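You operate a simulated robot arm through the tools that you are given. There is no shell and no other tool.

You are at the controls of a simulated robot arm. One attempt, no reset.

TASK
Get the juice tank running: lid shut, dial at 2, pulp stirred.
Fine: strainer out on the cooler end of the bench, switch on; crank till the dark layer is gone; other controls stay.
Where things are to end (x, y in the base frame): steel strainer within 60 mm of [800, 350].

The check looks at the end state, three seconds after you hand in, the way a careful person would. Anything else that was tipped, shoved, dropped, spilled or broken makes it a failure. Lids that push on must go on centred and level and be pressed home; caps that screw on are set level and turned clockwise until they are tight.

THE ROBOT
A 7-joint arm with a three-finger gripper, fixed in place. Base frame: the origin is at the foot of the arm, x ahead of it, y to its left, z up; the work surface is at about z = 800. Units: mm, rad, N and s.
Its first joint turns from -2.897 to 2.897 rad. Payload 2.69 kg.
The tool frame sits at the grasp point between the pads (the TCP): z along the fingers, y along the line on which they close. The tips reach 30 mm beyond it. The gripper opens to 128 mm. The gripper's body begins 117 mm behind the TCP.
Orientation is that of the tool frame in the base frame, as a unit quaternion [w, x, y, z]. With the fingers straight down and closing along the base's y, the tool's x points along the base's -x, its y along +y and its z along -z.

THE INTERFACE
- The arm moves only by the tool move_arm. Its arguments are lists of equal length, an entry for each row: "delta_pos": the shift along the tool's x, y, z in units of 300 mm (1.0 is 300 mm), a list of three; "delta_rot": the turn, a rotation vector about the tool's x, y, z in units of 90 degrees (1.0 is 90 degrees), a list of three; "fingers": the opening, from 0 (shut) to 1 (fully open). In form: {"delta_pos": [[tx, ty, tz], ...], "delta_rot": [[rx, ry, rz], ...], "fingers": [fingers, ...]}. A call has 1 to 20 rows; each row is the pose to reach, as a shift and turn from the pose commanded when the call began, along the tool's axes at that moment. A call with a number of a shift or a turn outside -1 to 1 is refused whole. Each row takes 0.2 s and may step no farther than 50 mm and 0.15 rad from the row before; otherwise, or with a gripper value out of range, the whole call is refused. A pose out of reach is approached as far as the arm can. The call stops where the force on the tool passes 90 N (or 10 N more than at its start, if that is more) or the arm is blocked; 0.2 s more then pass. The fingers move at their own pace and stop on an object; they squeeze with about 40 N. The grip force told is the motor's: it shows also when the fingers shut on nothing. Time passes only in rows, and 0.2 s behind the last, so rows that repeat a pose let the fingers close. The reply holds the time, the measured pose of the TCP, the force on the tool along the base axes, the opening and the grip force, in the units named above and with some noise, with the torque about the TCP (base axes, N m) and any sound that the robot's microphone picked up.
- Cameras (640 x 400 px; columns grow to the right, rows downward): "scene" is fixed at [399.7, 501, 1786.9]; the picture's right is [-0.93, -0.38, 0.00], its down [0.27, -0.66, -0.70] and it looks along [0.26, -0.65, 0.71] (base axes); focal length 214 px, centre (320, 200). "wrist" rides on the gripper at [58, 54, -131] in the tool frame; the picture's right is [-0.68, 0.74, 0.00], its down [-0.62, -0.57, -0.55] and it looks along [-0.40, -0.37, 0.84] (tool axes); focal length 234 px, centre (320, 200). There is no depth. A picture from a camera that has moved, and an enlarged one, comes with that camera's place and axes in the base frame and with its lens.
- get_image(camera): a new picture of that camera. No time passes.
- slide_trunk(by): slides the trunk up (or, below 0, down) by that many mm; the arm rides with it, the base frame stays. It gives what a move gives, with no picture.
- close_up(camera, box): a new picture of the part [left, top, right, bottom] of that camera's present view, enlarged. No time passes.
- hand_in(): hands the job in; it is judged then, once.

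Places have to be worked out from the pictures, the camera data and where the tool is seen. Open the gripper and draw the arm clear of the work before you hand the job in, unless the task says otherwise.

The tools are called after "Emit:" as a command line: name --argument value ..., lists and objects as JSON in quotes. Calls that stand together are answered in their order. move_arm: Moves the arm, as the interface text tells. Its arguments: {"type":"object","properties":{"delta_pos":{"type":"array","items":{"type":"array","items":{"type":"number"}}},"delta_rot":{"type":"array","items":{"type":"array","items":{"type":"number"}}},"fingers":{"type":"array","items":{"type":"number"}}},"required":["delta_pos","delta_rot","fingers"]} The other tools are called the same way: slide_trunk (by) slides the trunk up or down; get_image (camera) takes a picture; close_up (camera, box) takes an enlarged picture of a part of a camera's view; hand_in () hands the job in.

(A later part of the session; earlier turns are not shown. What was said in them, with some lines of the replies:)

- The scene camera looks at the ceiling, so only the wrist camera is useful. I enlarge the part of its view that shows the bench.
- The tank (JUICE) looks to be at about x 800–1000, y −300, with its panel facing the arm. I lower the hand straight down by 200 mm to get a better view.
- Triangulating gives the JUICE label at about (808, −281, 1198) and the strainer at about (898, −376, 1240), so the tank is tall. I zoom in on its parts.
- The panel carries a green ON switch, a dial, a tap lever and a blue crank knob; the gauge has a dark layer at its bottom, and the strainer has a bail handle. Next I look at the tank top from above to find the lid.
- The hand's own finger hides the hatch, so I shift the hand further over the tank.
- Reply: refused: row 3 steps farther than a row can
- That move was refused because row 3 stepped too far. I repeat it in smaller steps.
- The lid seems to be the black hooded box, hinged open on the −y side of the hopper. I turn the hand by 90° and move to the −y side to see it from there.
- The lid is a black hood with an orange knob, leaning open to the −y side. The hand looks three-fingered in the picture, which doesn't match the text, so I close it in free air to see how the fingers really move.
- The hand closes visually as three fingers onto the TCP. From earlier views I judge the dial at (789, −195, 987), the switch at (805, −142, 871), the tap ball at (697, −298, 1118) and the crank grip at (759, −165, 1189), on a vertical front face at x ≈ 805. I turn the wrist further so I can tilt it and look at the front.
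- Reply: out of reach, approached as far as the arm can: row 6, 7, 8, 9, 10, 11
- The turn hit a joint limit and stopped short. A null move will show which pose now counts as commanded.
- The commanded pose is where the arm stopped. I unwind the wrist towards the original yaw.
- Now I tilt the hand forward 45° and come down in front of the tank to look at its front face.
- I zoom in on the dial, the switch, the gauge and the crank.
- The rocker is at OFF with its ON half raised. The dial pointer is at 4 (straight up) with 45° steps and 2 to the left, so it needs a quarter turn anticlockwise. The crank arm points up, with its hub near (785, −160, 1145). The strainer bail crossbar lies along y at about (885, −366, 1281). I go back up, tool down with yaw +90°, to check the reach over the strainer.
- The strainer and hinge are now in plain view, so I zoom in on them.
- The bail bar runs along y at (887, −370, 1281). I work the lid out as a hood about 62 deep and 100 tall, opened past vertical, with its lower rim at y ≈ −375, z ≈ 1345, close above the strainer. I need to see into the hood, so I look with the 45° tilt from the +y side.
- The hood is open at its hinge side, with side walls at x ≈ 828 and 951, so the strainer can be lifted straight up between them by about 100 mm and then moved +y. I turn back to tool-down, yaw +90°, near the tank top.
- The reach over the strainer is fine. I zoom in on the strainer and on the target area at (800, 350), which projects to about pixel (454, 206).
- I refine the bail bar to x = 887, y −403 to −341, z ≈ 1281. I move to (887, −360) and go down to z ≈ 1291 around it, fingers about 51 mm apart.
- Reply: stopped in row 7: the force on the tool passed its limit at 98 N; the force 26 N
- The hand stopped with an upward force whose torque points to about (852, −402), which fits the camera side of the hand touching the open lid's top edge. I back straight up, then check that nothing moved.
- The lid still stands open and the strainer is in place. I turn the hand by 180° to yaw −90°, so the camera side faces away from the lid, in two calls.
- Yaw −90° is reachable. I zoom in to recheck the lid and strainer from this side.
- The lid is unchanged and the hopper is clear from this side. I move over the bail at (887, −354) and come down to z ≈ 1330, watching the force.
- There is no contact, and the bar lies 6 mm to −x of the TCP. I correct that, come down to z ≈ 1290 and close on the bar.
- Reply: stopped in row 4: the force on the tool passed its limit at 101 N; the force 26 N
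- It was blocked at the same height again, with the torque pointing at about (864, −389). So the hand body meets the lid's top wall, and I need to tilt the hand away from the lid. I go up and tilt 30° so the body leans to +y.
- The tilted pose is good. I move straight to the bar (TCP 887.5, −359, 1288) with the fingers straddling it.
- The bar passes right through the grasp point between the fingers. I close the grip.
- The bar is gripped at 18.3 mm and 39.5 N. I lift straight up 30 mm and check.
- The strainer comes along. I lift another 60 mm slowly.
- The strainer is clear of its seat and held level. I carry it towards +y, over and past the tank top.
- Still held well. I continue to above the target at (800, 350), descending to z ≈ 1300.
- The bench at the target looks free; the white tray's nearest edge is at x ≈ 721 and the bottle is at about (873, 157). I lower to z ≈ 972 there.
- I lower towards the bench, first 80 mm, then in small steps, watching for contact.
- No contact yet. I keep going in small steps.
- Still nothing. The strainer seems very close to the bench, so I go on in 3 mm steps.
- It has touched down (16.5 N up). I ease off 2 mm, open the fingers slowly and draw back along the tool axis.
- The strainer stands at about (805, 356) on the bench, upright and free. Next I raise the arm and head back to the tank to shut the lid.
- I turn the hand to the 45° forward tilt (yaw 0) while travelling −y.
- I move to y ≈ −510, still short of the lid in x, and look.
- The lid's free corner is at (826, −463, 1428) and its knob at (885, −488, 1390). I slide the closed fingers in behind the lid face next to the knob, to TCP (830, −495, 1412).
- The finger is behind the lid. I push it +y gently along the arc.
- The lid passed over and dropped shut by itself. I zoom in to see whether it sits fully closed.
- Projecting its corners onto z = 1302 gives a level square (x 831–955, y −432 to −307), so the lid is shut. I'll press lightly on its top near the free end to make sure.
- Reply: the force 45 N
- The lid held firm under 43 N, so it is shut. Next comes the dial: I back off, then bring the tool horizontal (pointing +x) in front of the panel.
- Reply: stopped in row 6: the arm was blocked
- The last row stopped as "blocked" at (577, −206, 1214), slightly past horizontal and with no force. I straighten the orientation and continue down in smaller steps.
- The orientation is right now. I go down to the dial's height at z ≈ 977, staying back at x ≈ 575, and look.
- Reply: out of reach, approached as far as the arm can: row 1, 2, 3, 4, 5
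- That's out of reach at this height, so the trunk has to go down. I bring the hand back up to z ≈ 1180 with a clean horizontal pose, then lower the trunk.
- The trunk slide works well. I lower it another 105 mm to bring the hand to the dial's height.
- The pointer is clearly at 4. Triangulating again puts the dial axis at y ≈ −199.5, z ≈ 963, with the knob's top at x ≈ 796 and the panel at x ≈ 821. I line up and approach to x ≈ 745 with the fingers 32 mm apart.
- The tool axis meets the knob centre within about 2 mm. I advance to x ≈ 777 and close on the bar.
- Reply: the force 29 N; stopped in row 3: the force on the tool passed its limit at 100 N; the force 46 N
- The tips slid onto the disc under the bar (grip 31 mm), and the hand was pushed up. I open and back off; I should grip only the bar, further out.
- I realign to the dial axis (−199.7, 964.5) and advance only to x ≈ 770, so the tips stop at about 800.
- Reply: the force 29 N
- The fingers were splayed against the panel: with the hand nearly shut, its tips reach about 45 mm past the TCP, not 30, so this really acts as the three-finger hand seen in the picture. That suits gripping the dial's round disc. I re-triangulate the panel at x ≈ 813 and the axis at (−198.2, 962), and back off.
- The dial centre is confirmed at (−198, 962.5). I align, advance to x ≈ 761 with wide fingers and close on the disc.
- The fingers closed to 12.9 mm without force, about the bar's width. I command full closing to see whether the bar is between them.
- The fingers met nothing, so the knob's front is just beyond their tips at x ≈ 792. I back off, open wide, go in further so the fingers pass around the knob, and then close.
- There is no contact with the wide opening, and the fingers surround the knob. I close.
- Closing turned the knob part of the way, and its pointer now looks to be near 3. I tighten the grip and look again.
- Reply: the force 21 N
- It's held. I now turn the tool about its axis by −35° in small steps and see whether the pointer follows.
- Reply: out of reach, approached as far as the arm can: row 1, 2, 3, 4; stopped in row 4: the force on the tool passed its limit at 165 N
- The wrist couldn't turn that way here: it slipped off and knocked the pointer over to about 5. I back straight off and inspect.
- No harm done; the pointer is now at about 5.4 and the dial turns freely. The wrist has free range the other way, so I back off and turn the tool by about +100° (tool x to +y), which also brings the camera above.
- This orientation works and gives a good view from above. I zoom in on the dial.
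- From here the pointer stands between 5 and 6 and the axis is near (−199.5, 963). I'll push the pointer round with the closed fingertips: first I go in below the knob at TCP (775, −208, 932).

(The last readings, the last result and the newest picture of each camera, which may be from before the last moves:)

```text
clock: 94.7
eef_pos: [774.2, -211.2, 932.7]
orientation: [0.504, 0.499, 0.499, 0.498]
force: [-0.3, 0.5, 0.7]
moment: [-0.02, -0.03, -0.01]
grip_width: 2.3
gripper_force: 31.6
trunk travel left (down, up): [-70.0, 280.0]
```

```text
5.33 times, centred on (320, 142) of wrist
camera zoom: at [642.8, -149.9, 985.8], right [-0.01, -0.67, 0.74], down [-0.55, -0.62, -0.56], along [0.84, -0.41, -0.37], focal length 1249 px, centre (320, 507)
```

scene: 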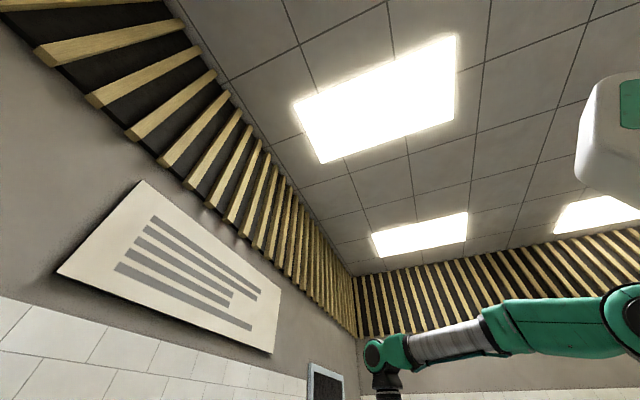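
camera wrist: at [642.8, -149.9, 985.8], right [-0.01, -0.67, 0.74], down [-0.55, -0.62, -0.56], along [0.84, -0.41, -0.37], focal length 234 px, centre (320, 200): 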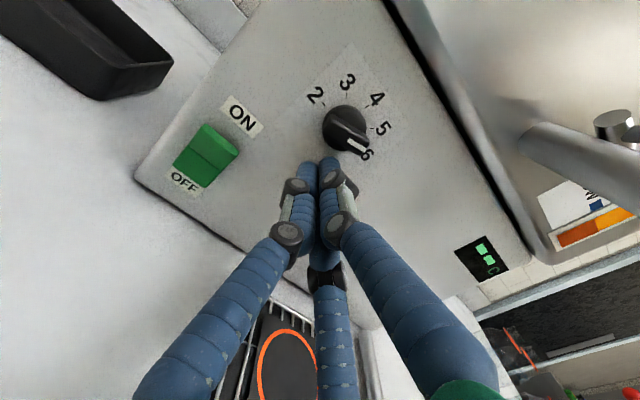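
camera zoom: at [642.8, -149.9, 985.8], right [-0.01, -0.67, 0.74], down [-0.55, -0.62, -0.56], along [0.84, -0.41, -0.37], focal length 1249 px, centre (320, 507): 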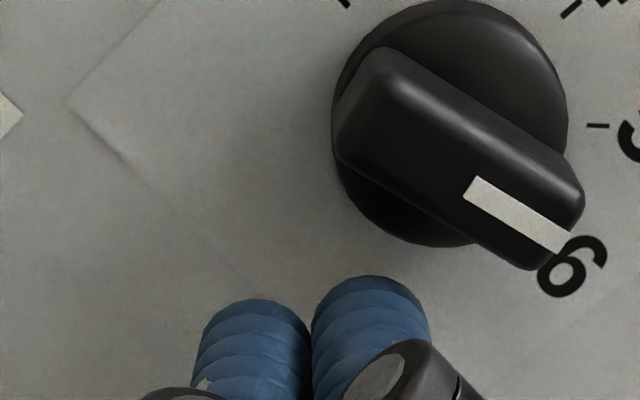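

The fingertips are just below the knob. I sweep along an arc around the axis, anticlockwise, to push the pointer up from the 6 side.

Emit:
move_arm --delta_pos '[[-0.0167, 0.0333, 0], [-0.0367, 0.0567, 0], [-0.0467, 0.0867, 0], [-0.0477, 0.101, 0], [-0.0447, 0.1233, 0]]' --delta_rot '[[0, 0, 0], [0, 0, 0], [0, 0, 0], [0, 0, 0], [0, 0, 0]]' --fingers '[0, 0, 0, 0, 0]'

Emit:
get_image --camera "wrist"

Emit:
close_up --camera "wrist" --box '[240, 105, 380, 195]'

```text
clock: 95.9
eef_pos: [774.8, -222.1, 972.8]
orientation: [0.504, 0.499, 0.499, 0.498]
force: [0.6, 0.5, 0.1]
moment: [-0.01, 0.0, 0.0]
grip_width: 2.3
gripper_force: 31.8
trunk travel left (down, up): [-70.0, 280.0]
```

```text
taken
camera wrist: at [643.1, -162.9, 1025.0], right [-0.01, -0.67, 0.74], down [-0.55, -0.62, -0.56], along [0.84, -0.41, -0.36], focal length 234 px, centre (320, 200)
```

wrist: 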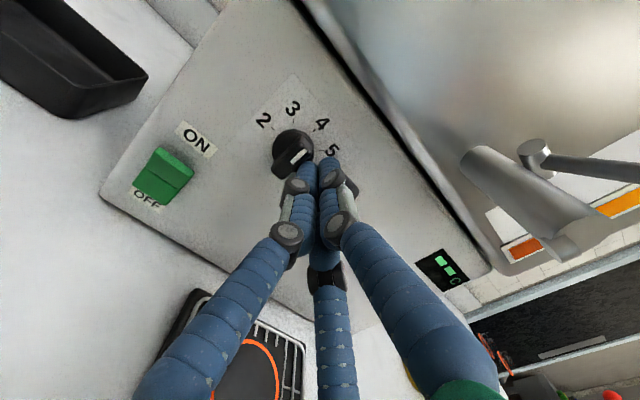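

```text
4.44 times, centred on (310, 150) of wrist
camera zoom: at [643.1, -162.9, 1025.0], right [-0.01, -0.67, 0.74], down [-0.55, -0.62, -0.56], along [0.84, -0.41, -0.36], focal length 1041 px, centre (364, 422)
```

zoom: 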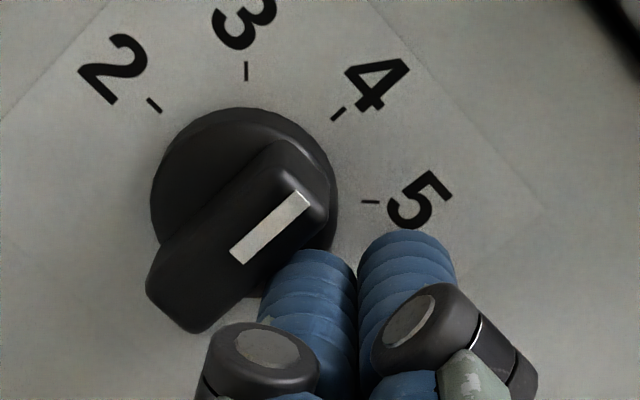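

The pointer follows the fingertip and is now near 4. I continue along the arc.

Emit:
move_arm --delta_pos '[[0.0163, 0.0263, 0], [0.04, 0.043, 0], [0.068, 0.0503, 0], [0.0897, 0.0493, 0]]' --delta_rot '[[0, 0, 0], [0, 0, 0], [0, 0, 0], [0, 0, 0]]' --fingers '[0, 0, 0, 0]'

Emit:
get_image --camera "wrist"

Emit:
close_up --camera "wrist" --box '[240, 125, 380, 215]'

```text
clock: 96.9
eef_pos: [774.8, -194.5, 985.7]
orientation: [0.504, 0.499, 0.499, 0.498]
force: [0.5, 0.0, 1.0]
moment: [-0.01, -0.02, 0.01]
grip_width: 2.1
gripper_force: 31.3
trunk travel left (down, up): [-70.0, 280.0]
```

```text
taken
camera wrist: at [643.1, -135.0, 1038.4], right [-0.01, -0.67, 0.74], down [-0.55, -0.62, -0.56], along [0.84, -0.41, -0.37], focal length 234 px, centre (320, 200)
```

wrist: 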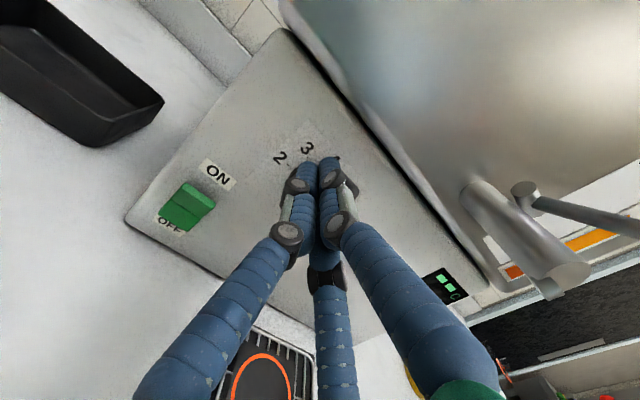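

```text
4.44 times, centred on (310, 170) of wrist
camera zoom: at [643.1, -135.0, 1038.4], right [-0.01, -0.67, 0.74], down [-0.55, -0.62, -0.56], along [0.84, -0.41, -0.37], focal length 1041 px, centre (364, 333)
```

zoom: 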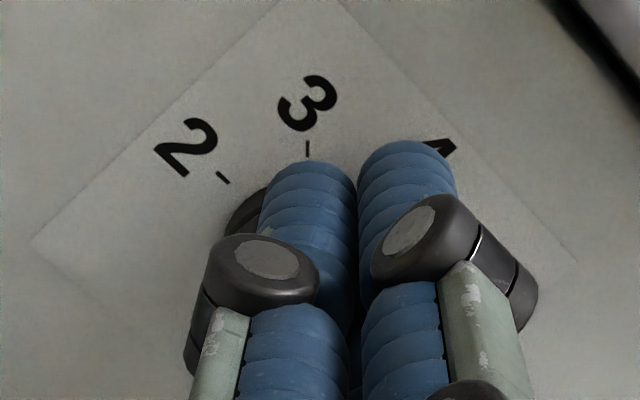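

The fingers hide the knob, so I back straight out to see the pointer.

Emit:
move_arm --delta_pos '[[0, 0, -0.1], [0, 0.1, -0.2], [0, 0.2, -0.3]]' --delta_rot '[[0, 0, 0], [0, 0, 0], [0, 0, 0]]' --fingers '[0, 0, 0]'

Emit:
get_image --camera "wrist"

Emit:
close_up --camera "wrist" --box '[240, 125, 380, 215]'

```text
clock: 97.7
eef_pos: [684.0, -195.6, 1044.7]
orientation: [0.503, 0.499, 0.5, 0.498]
force: [0.2, -0.3, -0.7]
moment: [-0.02, -0.05, 0.03]
grip_width: 2.2
gripper_force: 30.8
trunk travel left (down, up): [-70.0, 280.0]
```

```text
taken
camera wrist: at [551.9, -136.3, 1098.3], right [-0.01, -0.67, 0.74], down [-0.55, -0.62, -0.56], along [0.83, -0.41, -0.37], focal length 234 px, centre (320, 200)
```

wrist: 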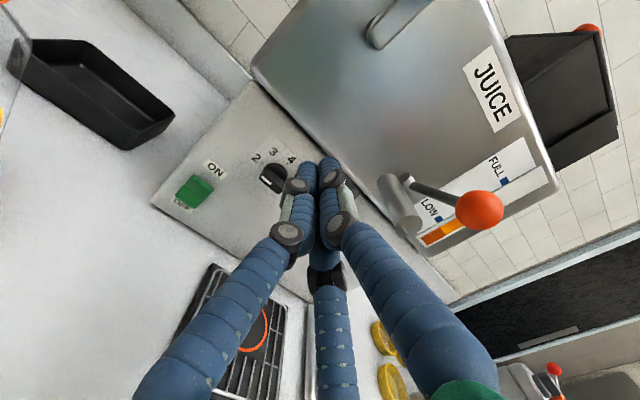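

```text
4.44 times, centred on (310, 170) of wrist
camera zoom: at [551.9, -136.3, 1098.3], right [-0.01, -0.67, 0.74], down [-0.55, -0.62, -0.56], along [0.83, -0.41, -0.37], focal length 1041 px, centre (364, 333)
```

zoom: 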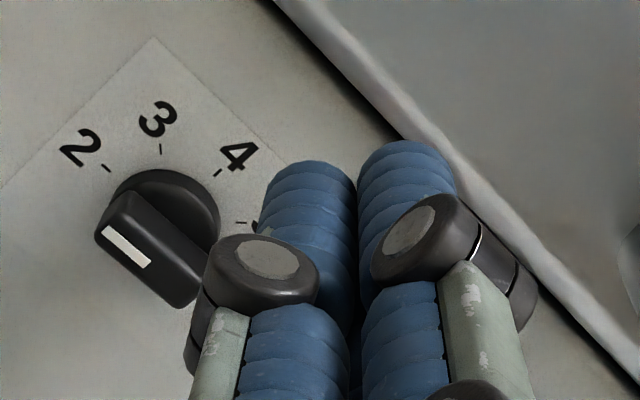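

Emit:
close_up --camera "wrist" --box '[240, 140, 304, 200]'

```text
6.67 times, centred on (272, 170) of wrist
camera zoom: at [551.9, -136.3, 1098.3], right [-0.01, -0.67, 0.74], down [-0.55, -0.62, -0.56], along [0.83, -0.41, -0.37], focal length 1561 px, centre (640, 400)
```

zoom: 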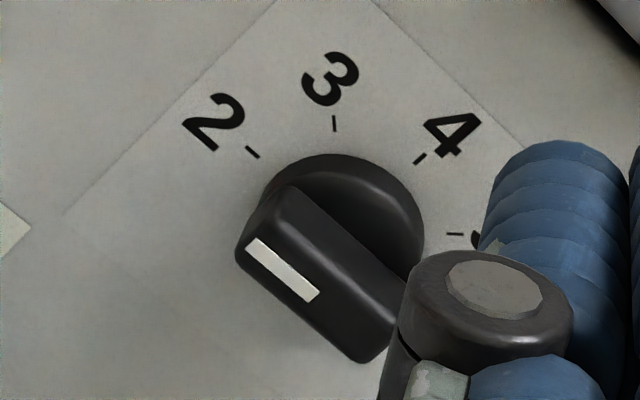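

In the plane of the knob's top, the pointer's white line runs exactly along +y, which is the 2 mark, so the dial is at 2. Next is the switch: the ON half is centred at about (y −145, z 885). I move in front of it.

Emit:
move_arm --delta_pos '[[0.034, -0.103, 0.01], [0.068, -0.206, 0.02], [0.101, -0.31, 0.03], [0.135, -0.413, 0.04], [0.169, -0.51, 0.053]]' --delta_rot '[[0, 0, 0], [0, 0, 0], [0, 0, 0], [0, 0, 0], [0, 0, 0]]' --fingers '[0, 0, 0, 0, 0]'

Emit:
get_image --camera "wrist"

Emit:
close_up --camera "wrist" --box '[240, 75, 400, 195]'

```text
clock: 98.9
eef_pos: [698.9, -146.5, 893.9]
orientation: [0.504, 0.498, 0.499, 0.499]
force: [-0.7, -0.3, 0.8]
moment: [0.0, 0.06, 0.0]
grip_width: 2.5
gripper_force: 31.5
trunk travel left (down, up): [-70.0, 280.0]
```

```text
taken
camera wrist: at [568.2, -87.0, 945.6], right [-0.01, -0.67, 0.74], down [-0.55, -0.62, -0.56], along [0.84, -0.41, -0.36], focal length 234 px, centre (320, 200)
```

wrist: 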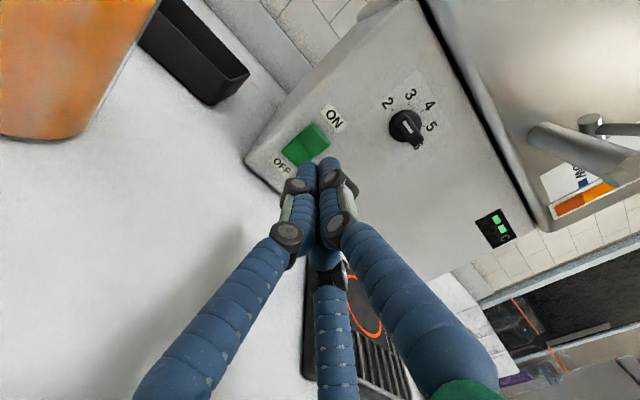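

```text
3.33 times, centred on (320, 135) of wrist
camera zoom: at [568.2, -87.0, 945.6], right [-0.01, -0.67, 0.74], down [-0.55, -0.62, -0.56], along [0.84, -0.41, -0.36], focal length 781 px, centre (320, 417)
```

zoom: 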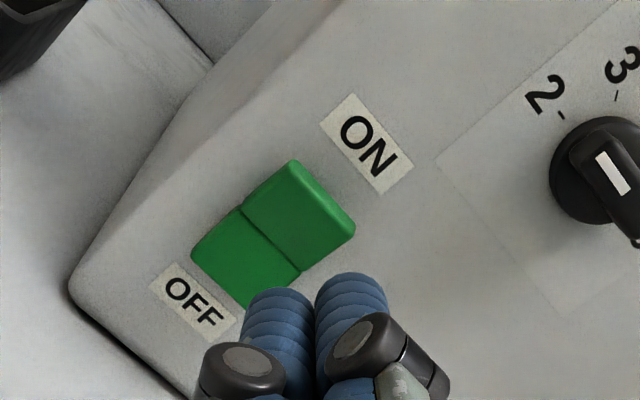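

The aim point is on the ON half, close to its upper edge. I lower it by 5 mm and press forward in steps.

Emit:
move_arm --delta_pos '[[0, -0.0167, 0.1], [0, -0.0167, 0.18], [0, -0.0167, 0.24]]' --delta_rot '[[0, 0, 0], [0, 0, 0], [0, 0, 0]]' --fingers '[0, 0, 0]'

Emit:
move_arm --delta_pos '[[0, 0, 0.013], [0, 0, 0.026]]' --delta_rot '[[0, 0, 0], [0, 0, 0]]' --fingers '[0, 0]'

Emit:
get_image --camera "wrist"

Emit:
close_up --camera "wrist" --box '[240, 95, 400, 215]'

```text
clock: 99.7
eef_pos: [773.8, -145.3, 886.7]
orientation: [0.504, 0.499, 0.499, 0.498]
force: [-0.4, 0.4, -0.1]
moment: [0.01, 0.01, -0.03]
grip_width: 2.0
gripper_force: 32.0
trunk travel left (down, up): [-70.0, 280.0]
```

```text
clock: 100.3
eef_pos: [781.2, -146.0, 886.2]
orientation: [0.503, 0.5, 0.499, 0.498]
force: [0.0, 1.0, 0.3]
moment: [0.04, 0.01, -0.02]
grip_width: 2.0
gripper_force: 31.3
trunk travel left (down, up): [-70.0, 280.0]
```

```text
taken
camera wrist: at [649.4, -86.6, 939.9], right [-0.01, -0.67, 0.74], down [-0.55, -0.62, -0.56], along [0.84, -0.41, -0.37], focal length 234 px, centre (320, 200)
```

wrist: 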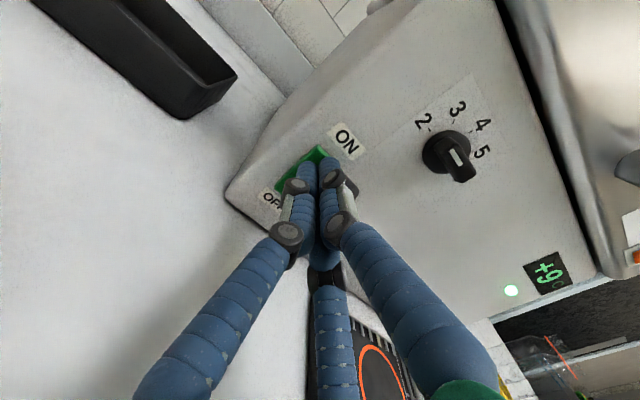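

```text
3.33 times, centred on (320, 155) of wrist
camera zoom: at [649.4, -86.6, 939.9], right [-0.01, -0.67, 0.74], down [-0.55, -0.62, -0.56], along [0.84, -0.41, -0.37], focal length 781 px, centre (320, 350)
```

zoom: 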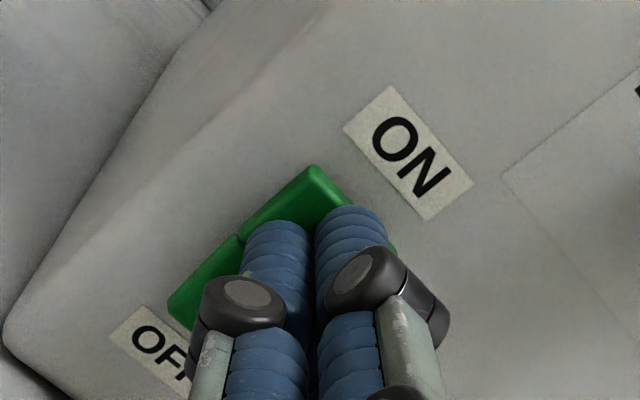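

A green lamp has come on and the display changed. I zoom in on the display and the dial.

Emit:
close_up --camera "wrist" --box '[490, 240, 590, 310]'

Emit:
close_up --camera "wrist" --box '[400, 90, 500, 195]'

```text
5.71 times, centred on (540, 275) of wrist
camera zoom: at [649.4, -86.6, 939.9], right [-0.01, -0.67, 0.74], down [-0.55, -0.62, -0.56], along [0.84, -0.41, -0.37], focal length 1338 px, centre (-937, -229)
```

zoom: 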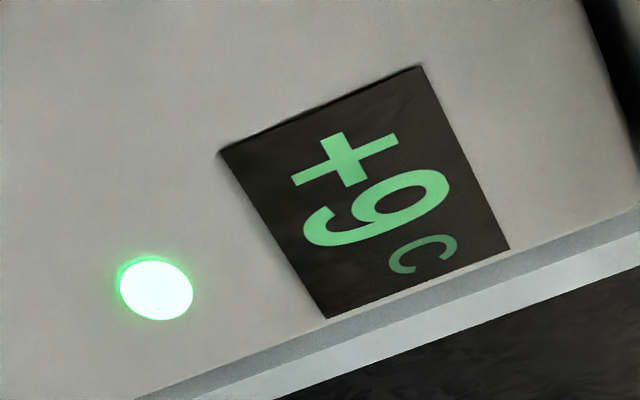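

```text
3.81 times, centred on (450, 142) of wrist
camera zoom: at [649.4, -86.6, 939.9], right [-0.01, -0.67, 0.74], down [-0.55, -0.62, -0.56], along [0.84, -0.41, -0.37], focal length 892 px, centre (-175, 419)
```

zoom: 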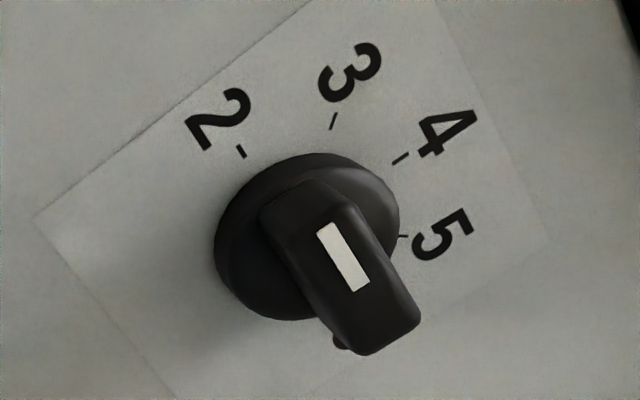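

The lamp is lit, the display reads +9 °C, and the dial pointer still lies along the 2 mark, so the switch is on. I back off and go up to look at the crank.

Emit:
move_arm --delta_pos '[[0, 0, -0.1], [0, 0, -0.25], [0, 0.05, -0.4], [-0.02, 0.17, -0.48], [-0.04, 0.3, -0.537], [-0.06, 0.44, -0.537], [-0.063, 0.58, -0.537], [-0.063, 0.713, -0.537]]' --delta_rot '[[0, 0, 0], [0, 0, 0], [0, 0, 0], [0, 0, 0], [0, 0, 0], [0, 0, 0], [0, 0, 0], [0, 0, 0]]' --fingers '[0, 0, 0, 0, 0, 0.3, 0.3, 0.3]'

Emit:
get_image --camera "wrist"

Emit:
close_up --camera "wrist" --box '[280, 50, 400, 140]'

```text
clock: 102.1
eef_pos: [618.6, -163.6, 1101.1]
orientation: [0.503, 0.5, 0.499, 0.498]
force: [0.2, 0.3, 0.4]
moment: [0.01, -0.03, 0.05]
grip_width: 38.7
gripper_force: 0.1
trunk travel left (down, up): [-70.0, 280.0]
```

```text
taken
camera wrist: at [488.5, -104.6, 1153.8], right [-0.01, -0.67, 0.74], down [-0.55, -0.62, -0.56], along [0.84, -0.41, -0.37], focal length 234 px, centre (320, 200)
```

wrist: 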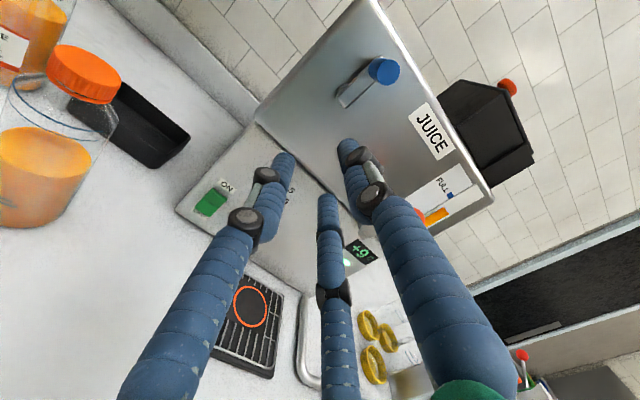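

```text
4.44 times, centred on (340, 95) of wrist
camera zoom: at [488.5, -104.6, 1153.8], right [-0.01, -0.67, 0.74], down [-0.55, -0.62, -0.56], along [0.84, -0.41, -0.37], focal length 1041 px, centre (231, 667)
```

zoom: 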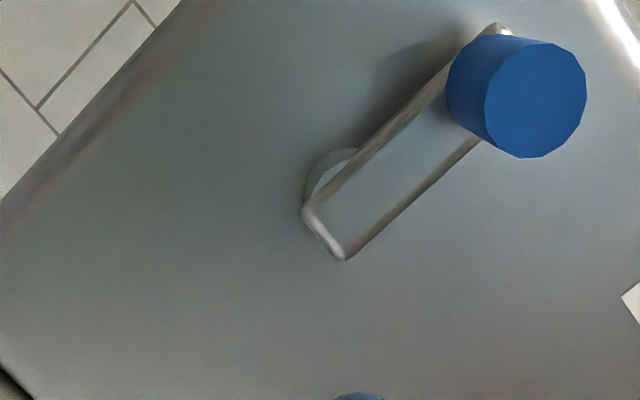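

The crank grip's front face is at (733, −162, 1187). It is about 21 mm thick and runs along x to about 779, with the hub axis near (−161.5, 1145), giving a radius of about 42 mm. I line up coaxially with the grip and advance with the fingers open around it.

Emit:
move_arm --delta_pos '[[0.003, 0.1, 0.05], [0.005, 0.2, 0.1], [0.005, 0.287, 0.16], [0.005, 0.287, 0.22]]' --delta_rot '[[0, 0, 0], [0, 0, 0], [0, 0, 0], [0, 0, 0]]' --fingers '[0.4, 0.4, 0.4, 0.4]'

Emit:
get_image --camera "wrist"

Emit:
close_up --camera "wrist" --box '[260, 115, 380, 195]'

```text
clock: 103.1
eef_pos: [684.2, -163.0, 1186.1]
orientation: [0.504, 0.499, 0.499, 0.498]
force: [-0.1, 0.8, 0.7]
moment: [0.02, 0.01, 0.0]
grip_width: 51.3
gripper_force: 0.2
trunk travel left (down, up): [-70.0, 280.0]
```

```text
taken
camera wrist: at [552.1, -103.1, 1240.5], right [-0.01, -0.67, 0.74], down [-0.55, -0.62, -0.56], along [0.84, -0.41, -0.37], focal length 234 px, centre (320, 200)
```

wrist: 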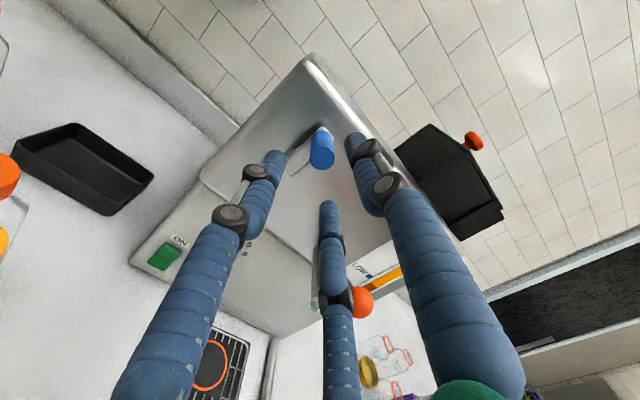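

```text
5.00 times, centred on (320, 155) of wrist
camera zoom: at [552.1, -103.1, 1240.5], right [-0.01, -0.67, 0.74], down [-0.55, -0.62, -0.56], along [0.84, -0.41, -0.37], focal length 1171 px, centre (320, 425)
```

zoom: 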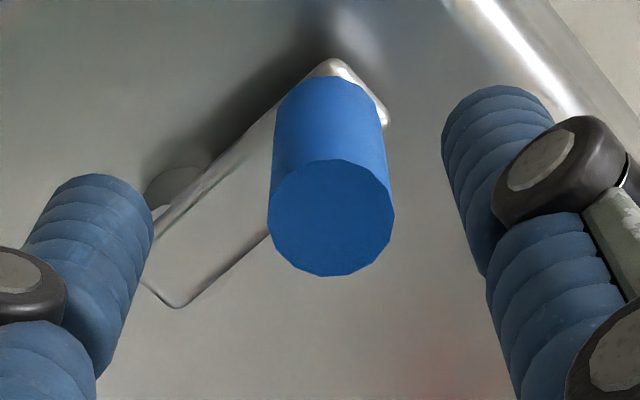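

The grip is about 4 mm higher than the tool axis. I correct that, advance to x ≈ 742 and close on the blue grip.

Emit:
move_arm --delta_pos '[[-0.001, 0.014, 0.06], [-0.001, 0.014, 0.13], [-0.001, 0.014, 0.193]]' --delta_rot '[[0, 0, 0], [0, 0, 0], [0, 0, 0]]' --fingers '[0.4, 0.4, 0.4]'

Emit:
move_arm --delta_pos '[[0, 0, 0], [0, 0, 0], [0, 0, 0]]' --delta_rot '[[0, 0, 0], [0, 0, 0], [0, 0, 0]]' --fingers '[0.25, 0.1, 0]'

Emit:
get_image --camera "wrist"

Emit:
close_up --camera "wrist" --box '[260, 115, 380, 195]'

```text
clock: 103.9
eef_pos: [741.3, -161.2, 1192.3]
orientation: [0.504, 0.499, 0.499, 0.498]
force: [-0.5, 0.6, -0.6]
moment: [0.0, -0.04, -0.01]
grip_width: 51.4
gripper_force: 0.1
trunk travel left (down, up): [-70.0, 280.0]
```

```text
clock: 104.7
eef_pos: [741.3, -161.6, 1190.2]
orientation: [0.503, 0.5, 0.499, 0.498]
force: [0.6, 0.0, -6.3]
moment: [0.01, -0.01, -0.01]
grip_width: 23.9
gripper_force: 40.2
trunk travel left (down, up): [-70.0, 280.0]
```

```text
taken
camera wrist: at [609.8, -102.1, 1244.7], right [-0.01, -0.67, 0.74], down [-0.55, -0.62, -0.56], along [0.83, -0.41, -0.37], focal length 234 px, centre (320, 200)
```

wrist: 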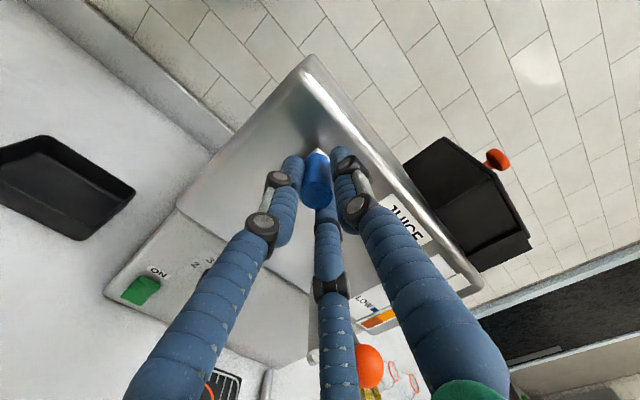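

```text
5.00 times, centred on (320, 155) of wrist
camera zoom: at [609.8, -102.1, 1244.7], right [-0.01, -0.67, 0.74], down [-0.55, -0.62, -0.56], along [0.83, -0.41, -0.37], focal length 1171 px, centre (320, 425)
```

zoom: 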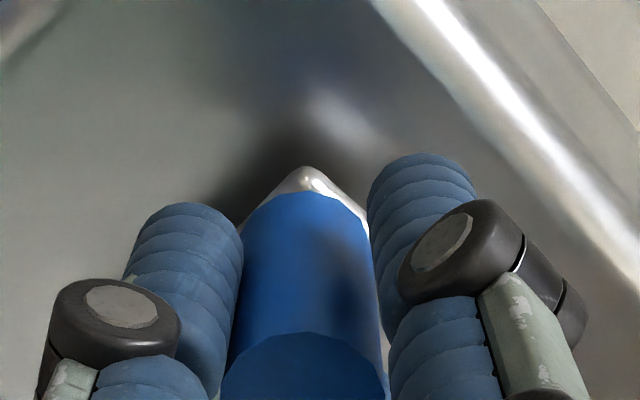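

The grip is held (23.9 mm, 40 N). I start cranking clockwise with 45° of a 43 mm circle and read the forces.

Emit:
move_arm --delta_pos '[[-0.037, -0.005, 0], [-0.0717, -0.0192, 0], [-0.1013, -0.042, 0]]' --delta_rot '[[0, 0, 0], [0, 0, 0], [0, 0, 0]]' --fingers '[0, 0, 0]'

Emit:
get_image --camera "wrist"

```text
clock: 105.5
eef_pos: [742.9, -192.6, 1179.7]
orientation: [0.503, 0.499, 0.5, 0.498]
force: [-1.3, 12.2, -8.1]
moment: [0.11, 0.11, 1.04]
grip_width: 21.4
gripper_force: 44.7
trunk travel left (down, up): [-70.0, 280.0]
```

```text
taken
camera wrist: at [610.5, -131.4, 1232.6], right [-0.01, -0.67, 0.74], down [-0.55, -0.62, -0.56], along [0.84, -0.41, -0.37], focal length 234 px, centre (320, 200)
```

wrist: 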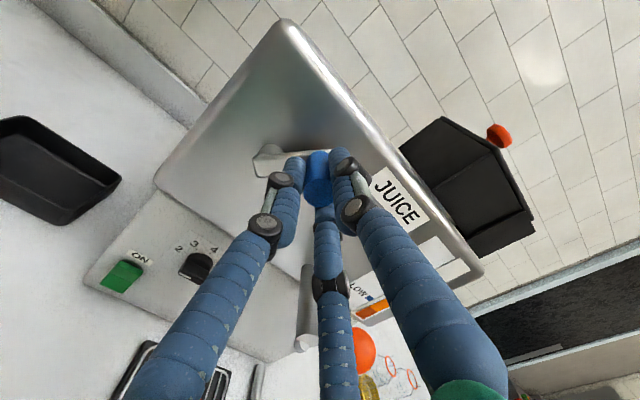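

The crank turns smoothly, with only a small inward pull, so the radius is nearer 42. I continue to the bottom of the circle and check.

Emit:
move_arm --delta_pos '[[-0.0157, -0.034, 0], [-0.0297, -0.0677, 0], [-0.0343, -0.104, 0], [-0.0297, -0.1403, 0], [-0.0157, -0.174, 0], [0.0067, -0.203, 0], [0.0357, -0.2253, 0], [0.0693, -0.2393, 0], [0.1057, -0.244, 0]]' --delta_rot '[[0, 0, 0], [0, 0, 0], [0, 0, 0], [0, 0, 0], [0, 0, 0], [0, 0, 0], [0, 0, 0], [0, 0, 0], [0, 0, 0]]' --fingers '[0, 0, 0, 0, 0, 0, 0, 0, 0]'

Emit:
get_image --camera "wrist"

```text
clock: 107.5
eef_pos: [743.1, -159.3, 1101.9]
orientation: [0.502, 0.499, 0.501, 0.498]
force: [-7.3, 0.4, -34.2]
moment: [0.13, 1.0, 0.29]
grip_width: 21.6
gripper_force: 45.4
trunk travel left (down, up): [-70.0, 280.0]
```

```text
taken
camera wrist: at [611.2, -99.6, 1156.6], right [0.0, -0.67, 0.74], down [-0.55, -0.62, -0.56], along [0.83, -0.41, -0.37], focal length 234 px, centre (320, 200)
```

wrist: 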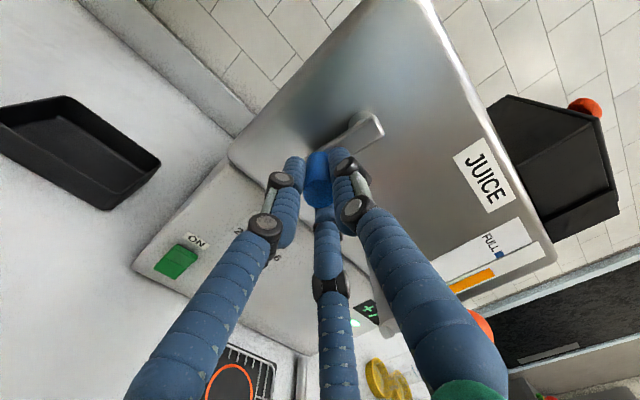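

At the bottom the crank pulls the hand down by 34 N, so the true circle is nearer centre (−161, 1144), radius 45. I continue with that.

Emit:
move_arm --delta_pos '[[0.042, -0.0133, 0], [0.0783, 0.0017, 0], [0.1093, 0.0257, 0], [0.1333, 0.0567, 0], [0.1483, 0.093, 0], [0.1533, 0.1317, 0]]' --delta_rot '[[0, 0, 0], [0, 0, 0], [0, 0, 0], [0, 0, 0], [0, 0, 0], [0, 0, 0]]' --fingers '[0, 0, 0, 0, 0, 0]'

Emit:
get_image --camera "wrist"

```text
clock: 108.9
eef_pos: [742.7, -118.6, 1143.5]
orientation: [0.503, 0.501, 0.498, 0.498]
force: [11.2, -46.0, -3.4]
moment: [0.15, -0.21, -1.69]
grip_width: 24.9
gripper_force: 45.1
trunk travel left (down, up): [-70.0, 280.0]
```

```text
taken
camera wrist: at [611.5, -57.9, 1196.8], right [-0.01, -0.67, 0.74], down [-0.55, -0.61, -0.57], along [0.83, -0.41, -0.37], focal length 234 px, centre (320, 200)
```

wrist: 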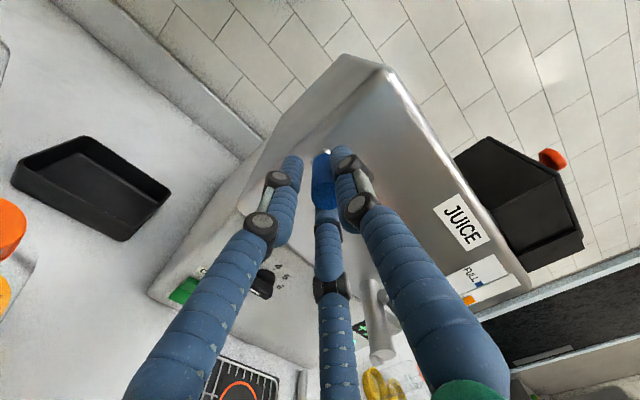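

The 46 N inward pull here gives a better fit: centre (−162.2, 1146.2), radius 43.7. I continue with that up and round to the −y side.

Emit:
move_arm --delta_pos '[[-0.0133, 0.045, 0], [-0.028, 0.08, 0], [-0.051, 0.1103, 0], [-0.0813, 0.1333, 0], [-0.1163, 0.148, 0], [-0.154, 0.153, 0], [-0.1917, 0.148, 0], [-0.227, 0.1333, 0], [-0.257, 0.1103, 0], [-0.28, 0.08, 0], [-0.2947, 0.045, 0], [-0.2997, 0.0073, 0]]' --delta_rot '[[0, 0, 0], [0, 0, 0], [0, 0, 0], [0, 0, 0], [0, 0, 0], [0, 0, 0], [0, 0, 0], [0, 0, 0], [0, 0, 0], [0, 0, 0], [0, 0, 0], [0, 0, 0]]' --fingers '[0, 0, 0, 0, 0, 0, 0, 0, 0, 0, 0, 0]'

Emit:
get_image --camera "wrist"

Emit:
close_up --camera "wrist" --box '[340, 170, 500, 330]'

```text
clock: 111.5
eef_pos: [743.8, -206.8, 1151.2]
orientation: [0.506, 0.498, 0.496, 0.499]
force: [9.5, -7.7, 9.2]
moment: [0.26, -0.45, -0.25]
grip_width: 21.4
gripper_force: 44.7
trunk travel left (down, up): [-70.0, 280.0]
```

```text
taken
camera wrist: at [611.5, -147.0, 1204.6], right [-0.01, -0.67, 0.74], down [-0.55, -0.61, -0.57], along [0.84, -0.41, -0.36], focal length 234 px, centre (320, 200)
```

wrist: 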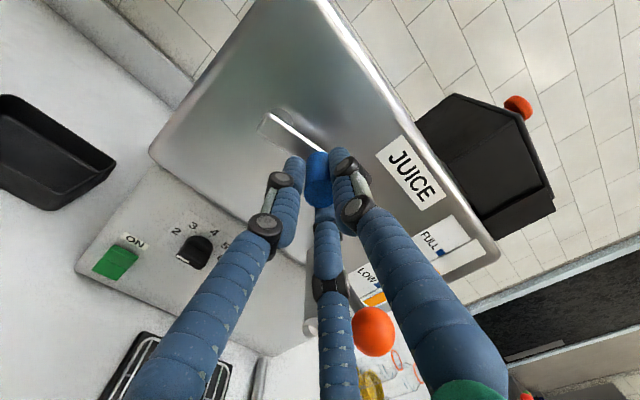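

```text
2.50 times, centred on (420, 250) of wrist
camera zoom: at [611.5, -147.0, 1204.6], right [-0.01, -0.67, 0.74], down [-0.55, -0.61, -0.57], along [0.84, -0.41, -0.36], focal length 585 px, centre (70, 75)
```

zoom: 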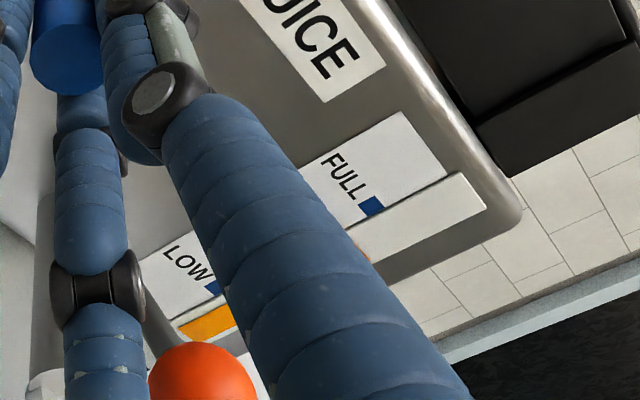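

Cranking goes smoothly; the gauge is partly hidden by the hand and the tap ball. I do most of another turn, finishing at the top.

Emit:
move_arm --delta_pos '[[0.005, -0.0377, 0], [0.0197, -0.0727, 0], [0.0427, -0.103, 0], [0.0727, -0.126, 0], [0.108, -0.1407, 0], [0.1457, -0.1457, 0], [0.1833, -0.1407, 0], [0.2183, -0.126, 0], [0.2487, -0.103, 0], [0.2717, -0.0727, 0], [0.2863, -0.0377, 0], [0.2913, 0, 0], [0.2863, 0.0377, 0], [0.2717, 0.0727, 0], [0.2487, 0.103, 0], [0.2183, 0.126, 0], [0.1833, 0.1407, 0], [0.1457, 0.1457, 0]]' --delta_rot '[[0, 0, 0], [0, 0, 0], [0, 0, 0], [0, 0, 0], [0, 0, 0], [0, 0, 0], [0, 0, 0], [0, 0, 0], [0, 0, 0], [0, 0, 0], [0, 0, 0], [0, 0, 0], [0, 0, 0], [0, 0, 0], [0, 0, 0], [0, 0, 0], [0, 0, 0], [0, 0, 0]]' --fingers '[0, 0, 0, 0, 0, 0, 0, 0, 0, 0, 0, 0, 0, 0, 0, 0, 0, 0]'

Emit:
get_image --camera "wrist"

Emit:
close_up --camera "wrist" --box '[330, 230, 490, 330]'

```text
clock: 115.3
eef_pos: [744.0, -161.0, 1187.3]
orientation: [0.502, 0.499, 0.5, 0.498]
force: [3.9, 3.3, -37.1]
moment: [0.25, 0.92, 0.47]
grip_width: 21.5
gripper_force: 44.7
trunk travel left (down, up): [-70.0, 280.0]
```

```text
taken
camera wrist: at [612.1, -100.9, 1241.8], right [0.0, -0.67, 0.74], down [-0.55, -0.62, -0.56], along [0.83, -0.41, -0.37], focal length 234 px, centre (320, 200)
```

wrist: 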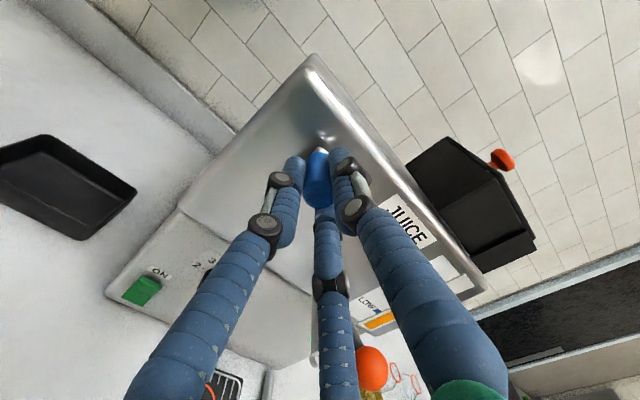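

```text
4.00 times, centred on (410, 280) of wrist
camera zoom: at [612.1, -100.9, 1241.8], right [0.0, -0.67, 0.74], down [-0.55, -0.62, -0.56], along [0.83, -0.41, -0.37], focal length 937 px, centre (-40, -120)
```

zoom: 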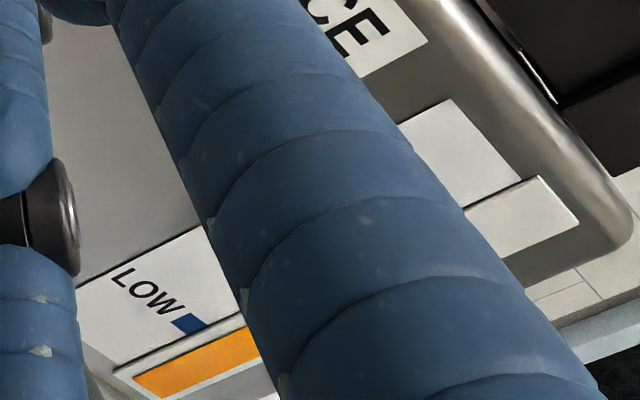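

The gauge's bottom end, which was dark, is now plain orange. I release the grip and back off for a clear look at the whole gauge.

Emit:
move_arm --delta_pos '[[0, -0.008, 0], [0, -0.008, 0], [0, -0.008, -0.1], [0, -0.008, -0.22], [0, -0.008, -0.34], [-0.0, -0.008, -0.45]]' --delta_rot '[[0, 0, 0], [0, 0, 0], [0, 0, 0], [0, 0, 0], [0, 0, 0], [0, 0, 0]]' --fingers '[0.3, 0.4, 0.4, 0.4, 0.4, 0.4]'

Emit:
get_image --camera "wrist"

```text
clock: 116.7
eef_pos: [608.2, -159.8, 1187.9]
orientation: [0.503, 0.499, 0.499, 0.498]
force: [0.0, 0.0, -0.9]
moment: [-0.04, 0.02, 0.02]
grip_width: 51.4
gripper_force: 0.1
trunk travel left (down, up): [-70.0, 280.0]
```

```text
taken
camera wrist: at [476.1, -100.1, 1241.0], right [-0.01, -0.67, 0.74], down [-0.55, -0.62, -0.56], along [0.84, -0.41, -0.37], focal length 234 px, centre (320, 200)
```

wrist: 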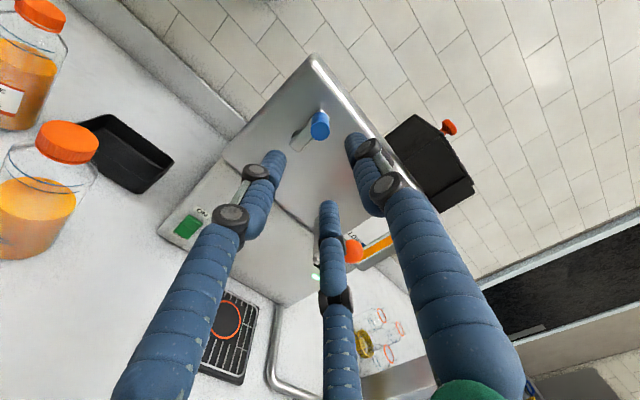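

I move to the −y side for an unobstructed view of the gauge.

Emit:
move_arm --delta_pos '[[-0.11, -0.025, -0.08], [-0.23, -0.05, -0.16], [-0.34, -0.076, -0.16], [-0.45, -0.1, -0.16], [-0.567, -0.127, -0.16]]' --delta_rot '[[0, 0, 0], [0, 0, 0], [0, 0, 0], [0, 0, 0], [0, 0, 0]]' --fingers '[0.4, 0.4, 0.4, 0.4, 0.4]'

Emit:
get_image --camera "wrist"

Emit:
close_up --camera "wrist" --box '[250, 60, 410, 160]'

```text
clock: 117.9
eef_pos: [559.4, -330.3, 1150.7]
orientation: [0.503, 0.5, 0.499, 0.498]
force: [-0.2, 0.9, -1.1]
moment: [-0.02, 0.01, -0.05]
grip_width: 51.2
gripper_force: 0.1
trunk travel left (down, up): [-70.0, 280.0]
```

```text
taken
camera wrist: at [427.3, -270.0, 1203.0], right [-0.01, -0.67, 0.74], down [-0.55, -0.62, -0.56], along [0.84, -0.41, -0.37], focal length 234 px, centre (320, 200)
```

wrist: 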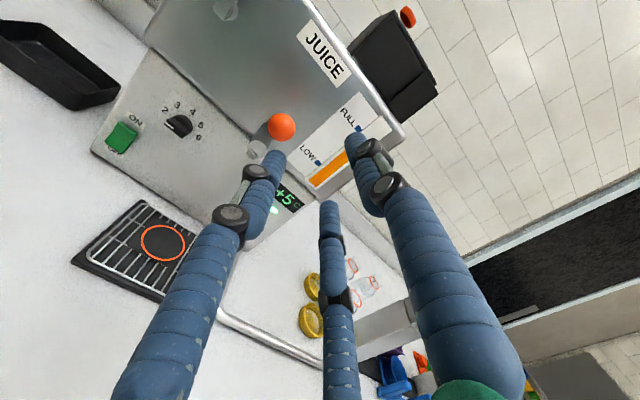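

```text
4.00 times, centred on (330, 110) of wrist
camera zoom: at [427.3, -270.0, 1203.0], right [-0.01, -0.67, 0.74], down [-0.55, -0.62, -0.56], along [0.84, -0.41, -0.37], focal length 937 px, centre (280, 560)
```

zoom: 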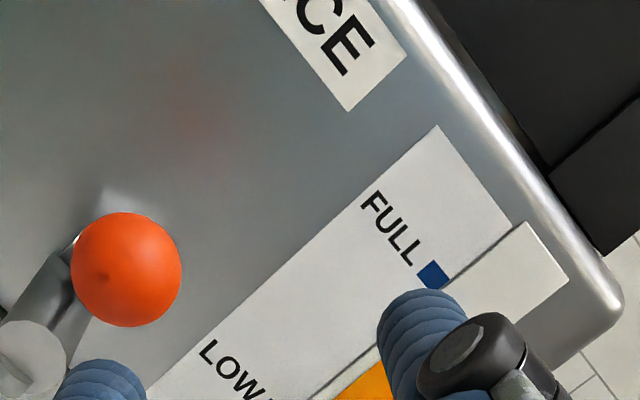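

Emit:
close_up --camera "wrist" --box '[260, 130, 380, 205]'

Emit:
close_up --camera "wrist" --box '[90, 80, 230, 170]'

```text
5.33 times, centred on (320, 168) of wrist
camera zoom: at [427.3, -270.0, 1203.0], right [-0.01, -0.67, 0.74], down [-0.55, -0.62, -0.56], along [0.84, -0.41, -0.37], focal length 1249 px, centre (320, 373)
```

zoom: 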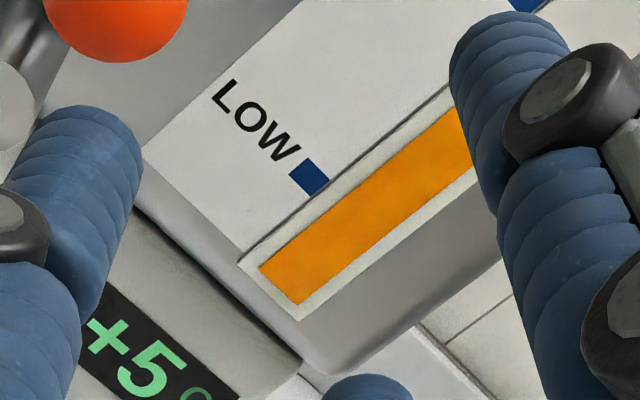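

```text
4.44 times, centred on (160, 125) of wrist
camera zoom: at [427.3, -270.0, 1203.0], right [-0.01, -0.67, 0.74], down [-0.55, -0.62, -0.56], along [0.84, -0.41, -0.37], focal length 1041 px, centre (1031, 533)
```

zoom: 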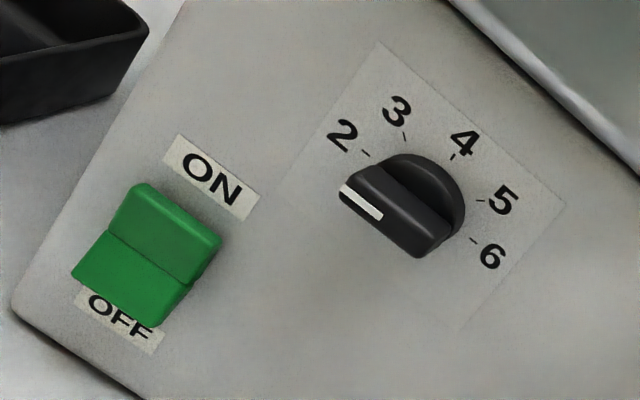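

The gauge is uniformly orange, so the dark layer is gone. The lamp is lit, the display is falling (+5), and the dial is at 2 with the switch on. I draw the arm up and back with the gripper open and take a final overview.

Emit:
move_arm --delta_pos '[[0.02, 0.05, -0.1], [0.05, 0.16, -0.15], [0.1, 0.28, -0.2], [0.16, 0.4, -0.23], [0.22, 0.52, -0.25], [0.28, 0.62, -0.26]]' --delta_rot '[[0, 0, 0], [0, 0, 0], [0, 0, 0], [0, 0, 0], [0, 0, 0], [0, 0, 0]]' --fingers '[0.6, 0.8, 1, 1, 1, 1]'

Emit:
get_image --camera "wrist"

```text
clock: 119.5
eef_pos: [504.7, -211.6, 1300.4]
orientation: [0.456, 0.502, 0.518, 0.522]
force: [-1.0, -1.4, 0.5]
moment: [-0.02, 0.01, 0.1]
grip_width: 127.8
gripper_force: 0.1
trunk travel left (down, up): [-70.0, 280.0]
stopped in row 6: the arm was blocked; the commanded pose is now the measured one
```

```text
taken
camera wrist: at [371.4, -166.8, 1362.3], right [0.08, -0.71, 0.7], down [-0.52, -0.63, -0.58], along [0.85, -0.32, -0.42], focal length 234 px, centre (320, 200)
```

wrist: 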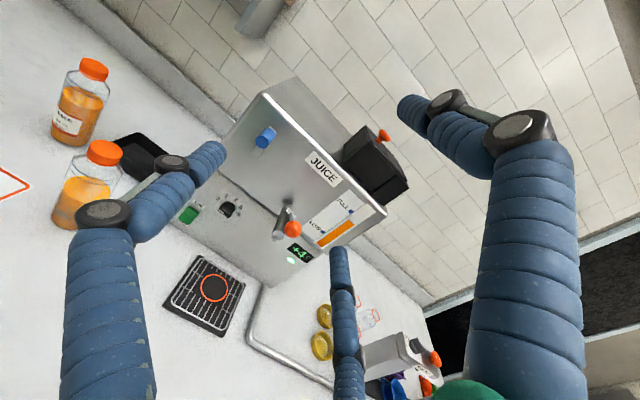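

Emit:
close_up --camera "wrist" --box '[180, 70, 420, 270]'

Emit:
close_up --camera "wrist" --box '[170, 180, 270, 240]'

```text
2.00 times, centred on (300, 170) of wrist
camera zoom: at [371.4, -166.8, 1362.3], right [0.08, -0.71, 0.7], down [-0.52, -0.63, -0.58], along [0.85, -0.32, -0.42], focal length 468 px, centre (360, 260)
```

zoom: 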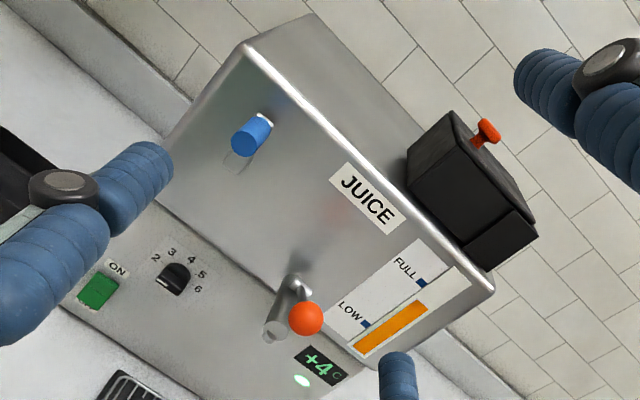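

```text
6.40 times, centred on (220, 210) of wrist
camera zoom: at [371.4, -166.8, 1362.3], right [0.08, -0.71, 0.7], down [-0.52, -0.63, -0.58], along [0.85, -0.32, -0.42], focal length 1499 px, centre (960, 136)
```

zoom: 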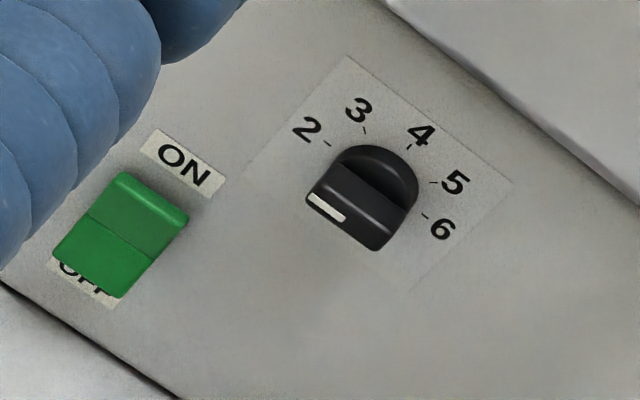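

All is as wanted: the lid is shut, the dial is at 2, the switch is on with its lamp lit, and the gauge is plain orange. I last saw the strainer standing upright at about (805, 356), and the arm is clear with the gripper open. I hand in.

Emit:
hand_in

```text
The job is handed in.
```

The juice tank is running: the lid is shut, the dial is at 2, the pulp is stirred and the switch is on. I've handed the job in, but no verdict has come back yet.

- **Strainer:** it stands upright on the cooler end of the bench at about (805, 356), 6 to 8 mm from the target. I last checked it just after letting go, not at the very end.
- **Lid:** it dropped shut when pushed over. It held firm when I pressed down on it with about 43 N.
- **Dial:** the pointer sits on the 2 mark to within a few degrees. My first try at turning it slipped and knocked it to between 5 and 6, so I pushed it round to 2 from there.
- **Switch:** it is on, the lamp is lit, and the display fell from +9 to +4 °C.
- **Pulp:** I gave the crank two full turns clockwise. The gauge is now plain orange with no dark layer.
- **Tap and other controls:** I didn't touch any of them.

While reaching for the strainer, the hand touched the open lid's top edge twice and was stopped at about 100 N each time. I saw no damage to the lid. The dial slip peaked at 165 N; I saw no damage there either.
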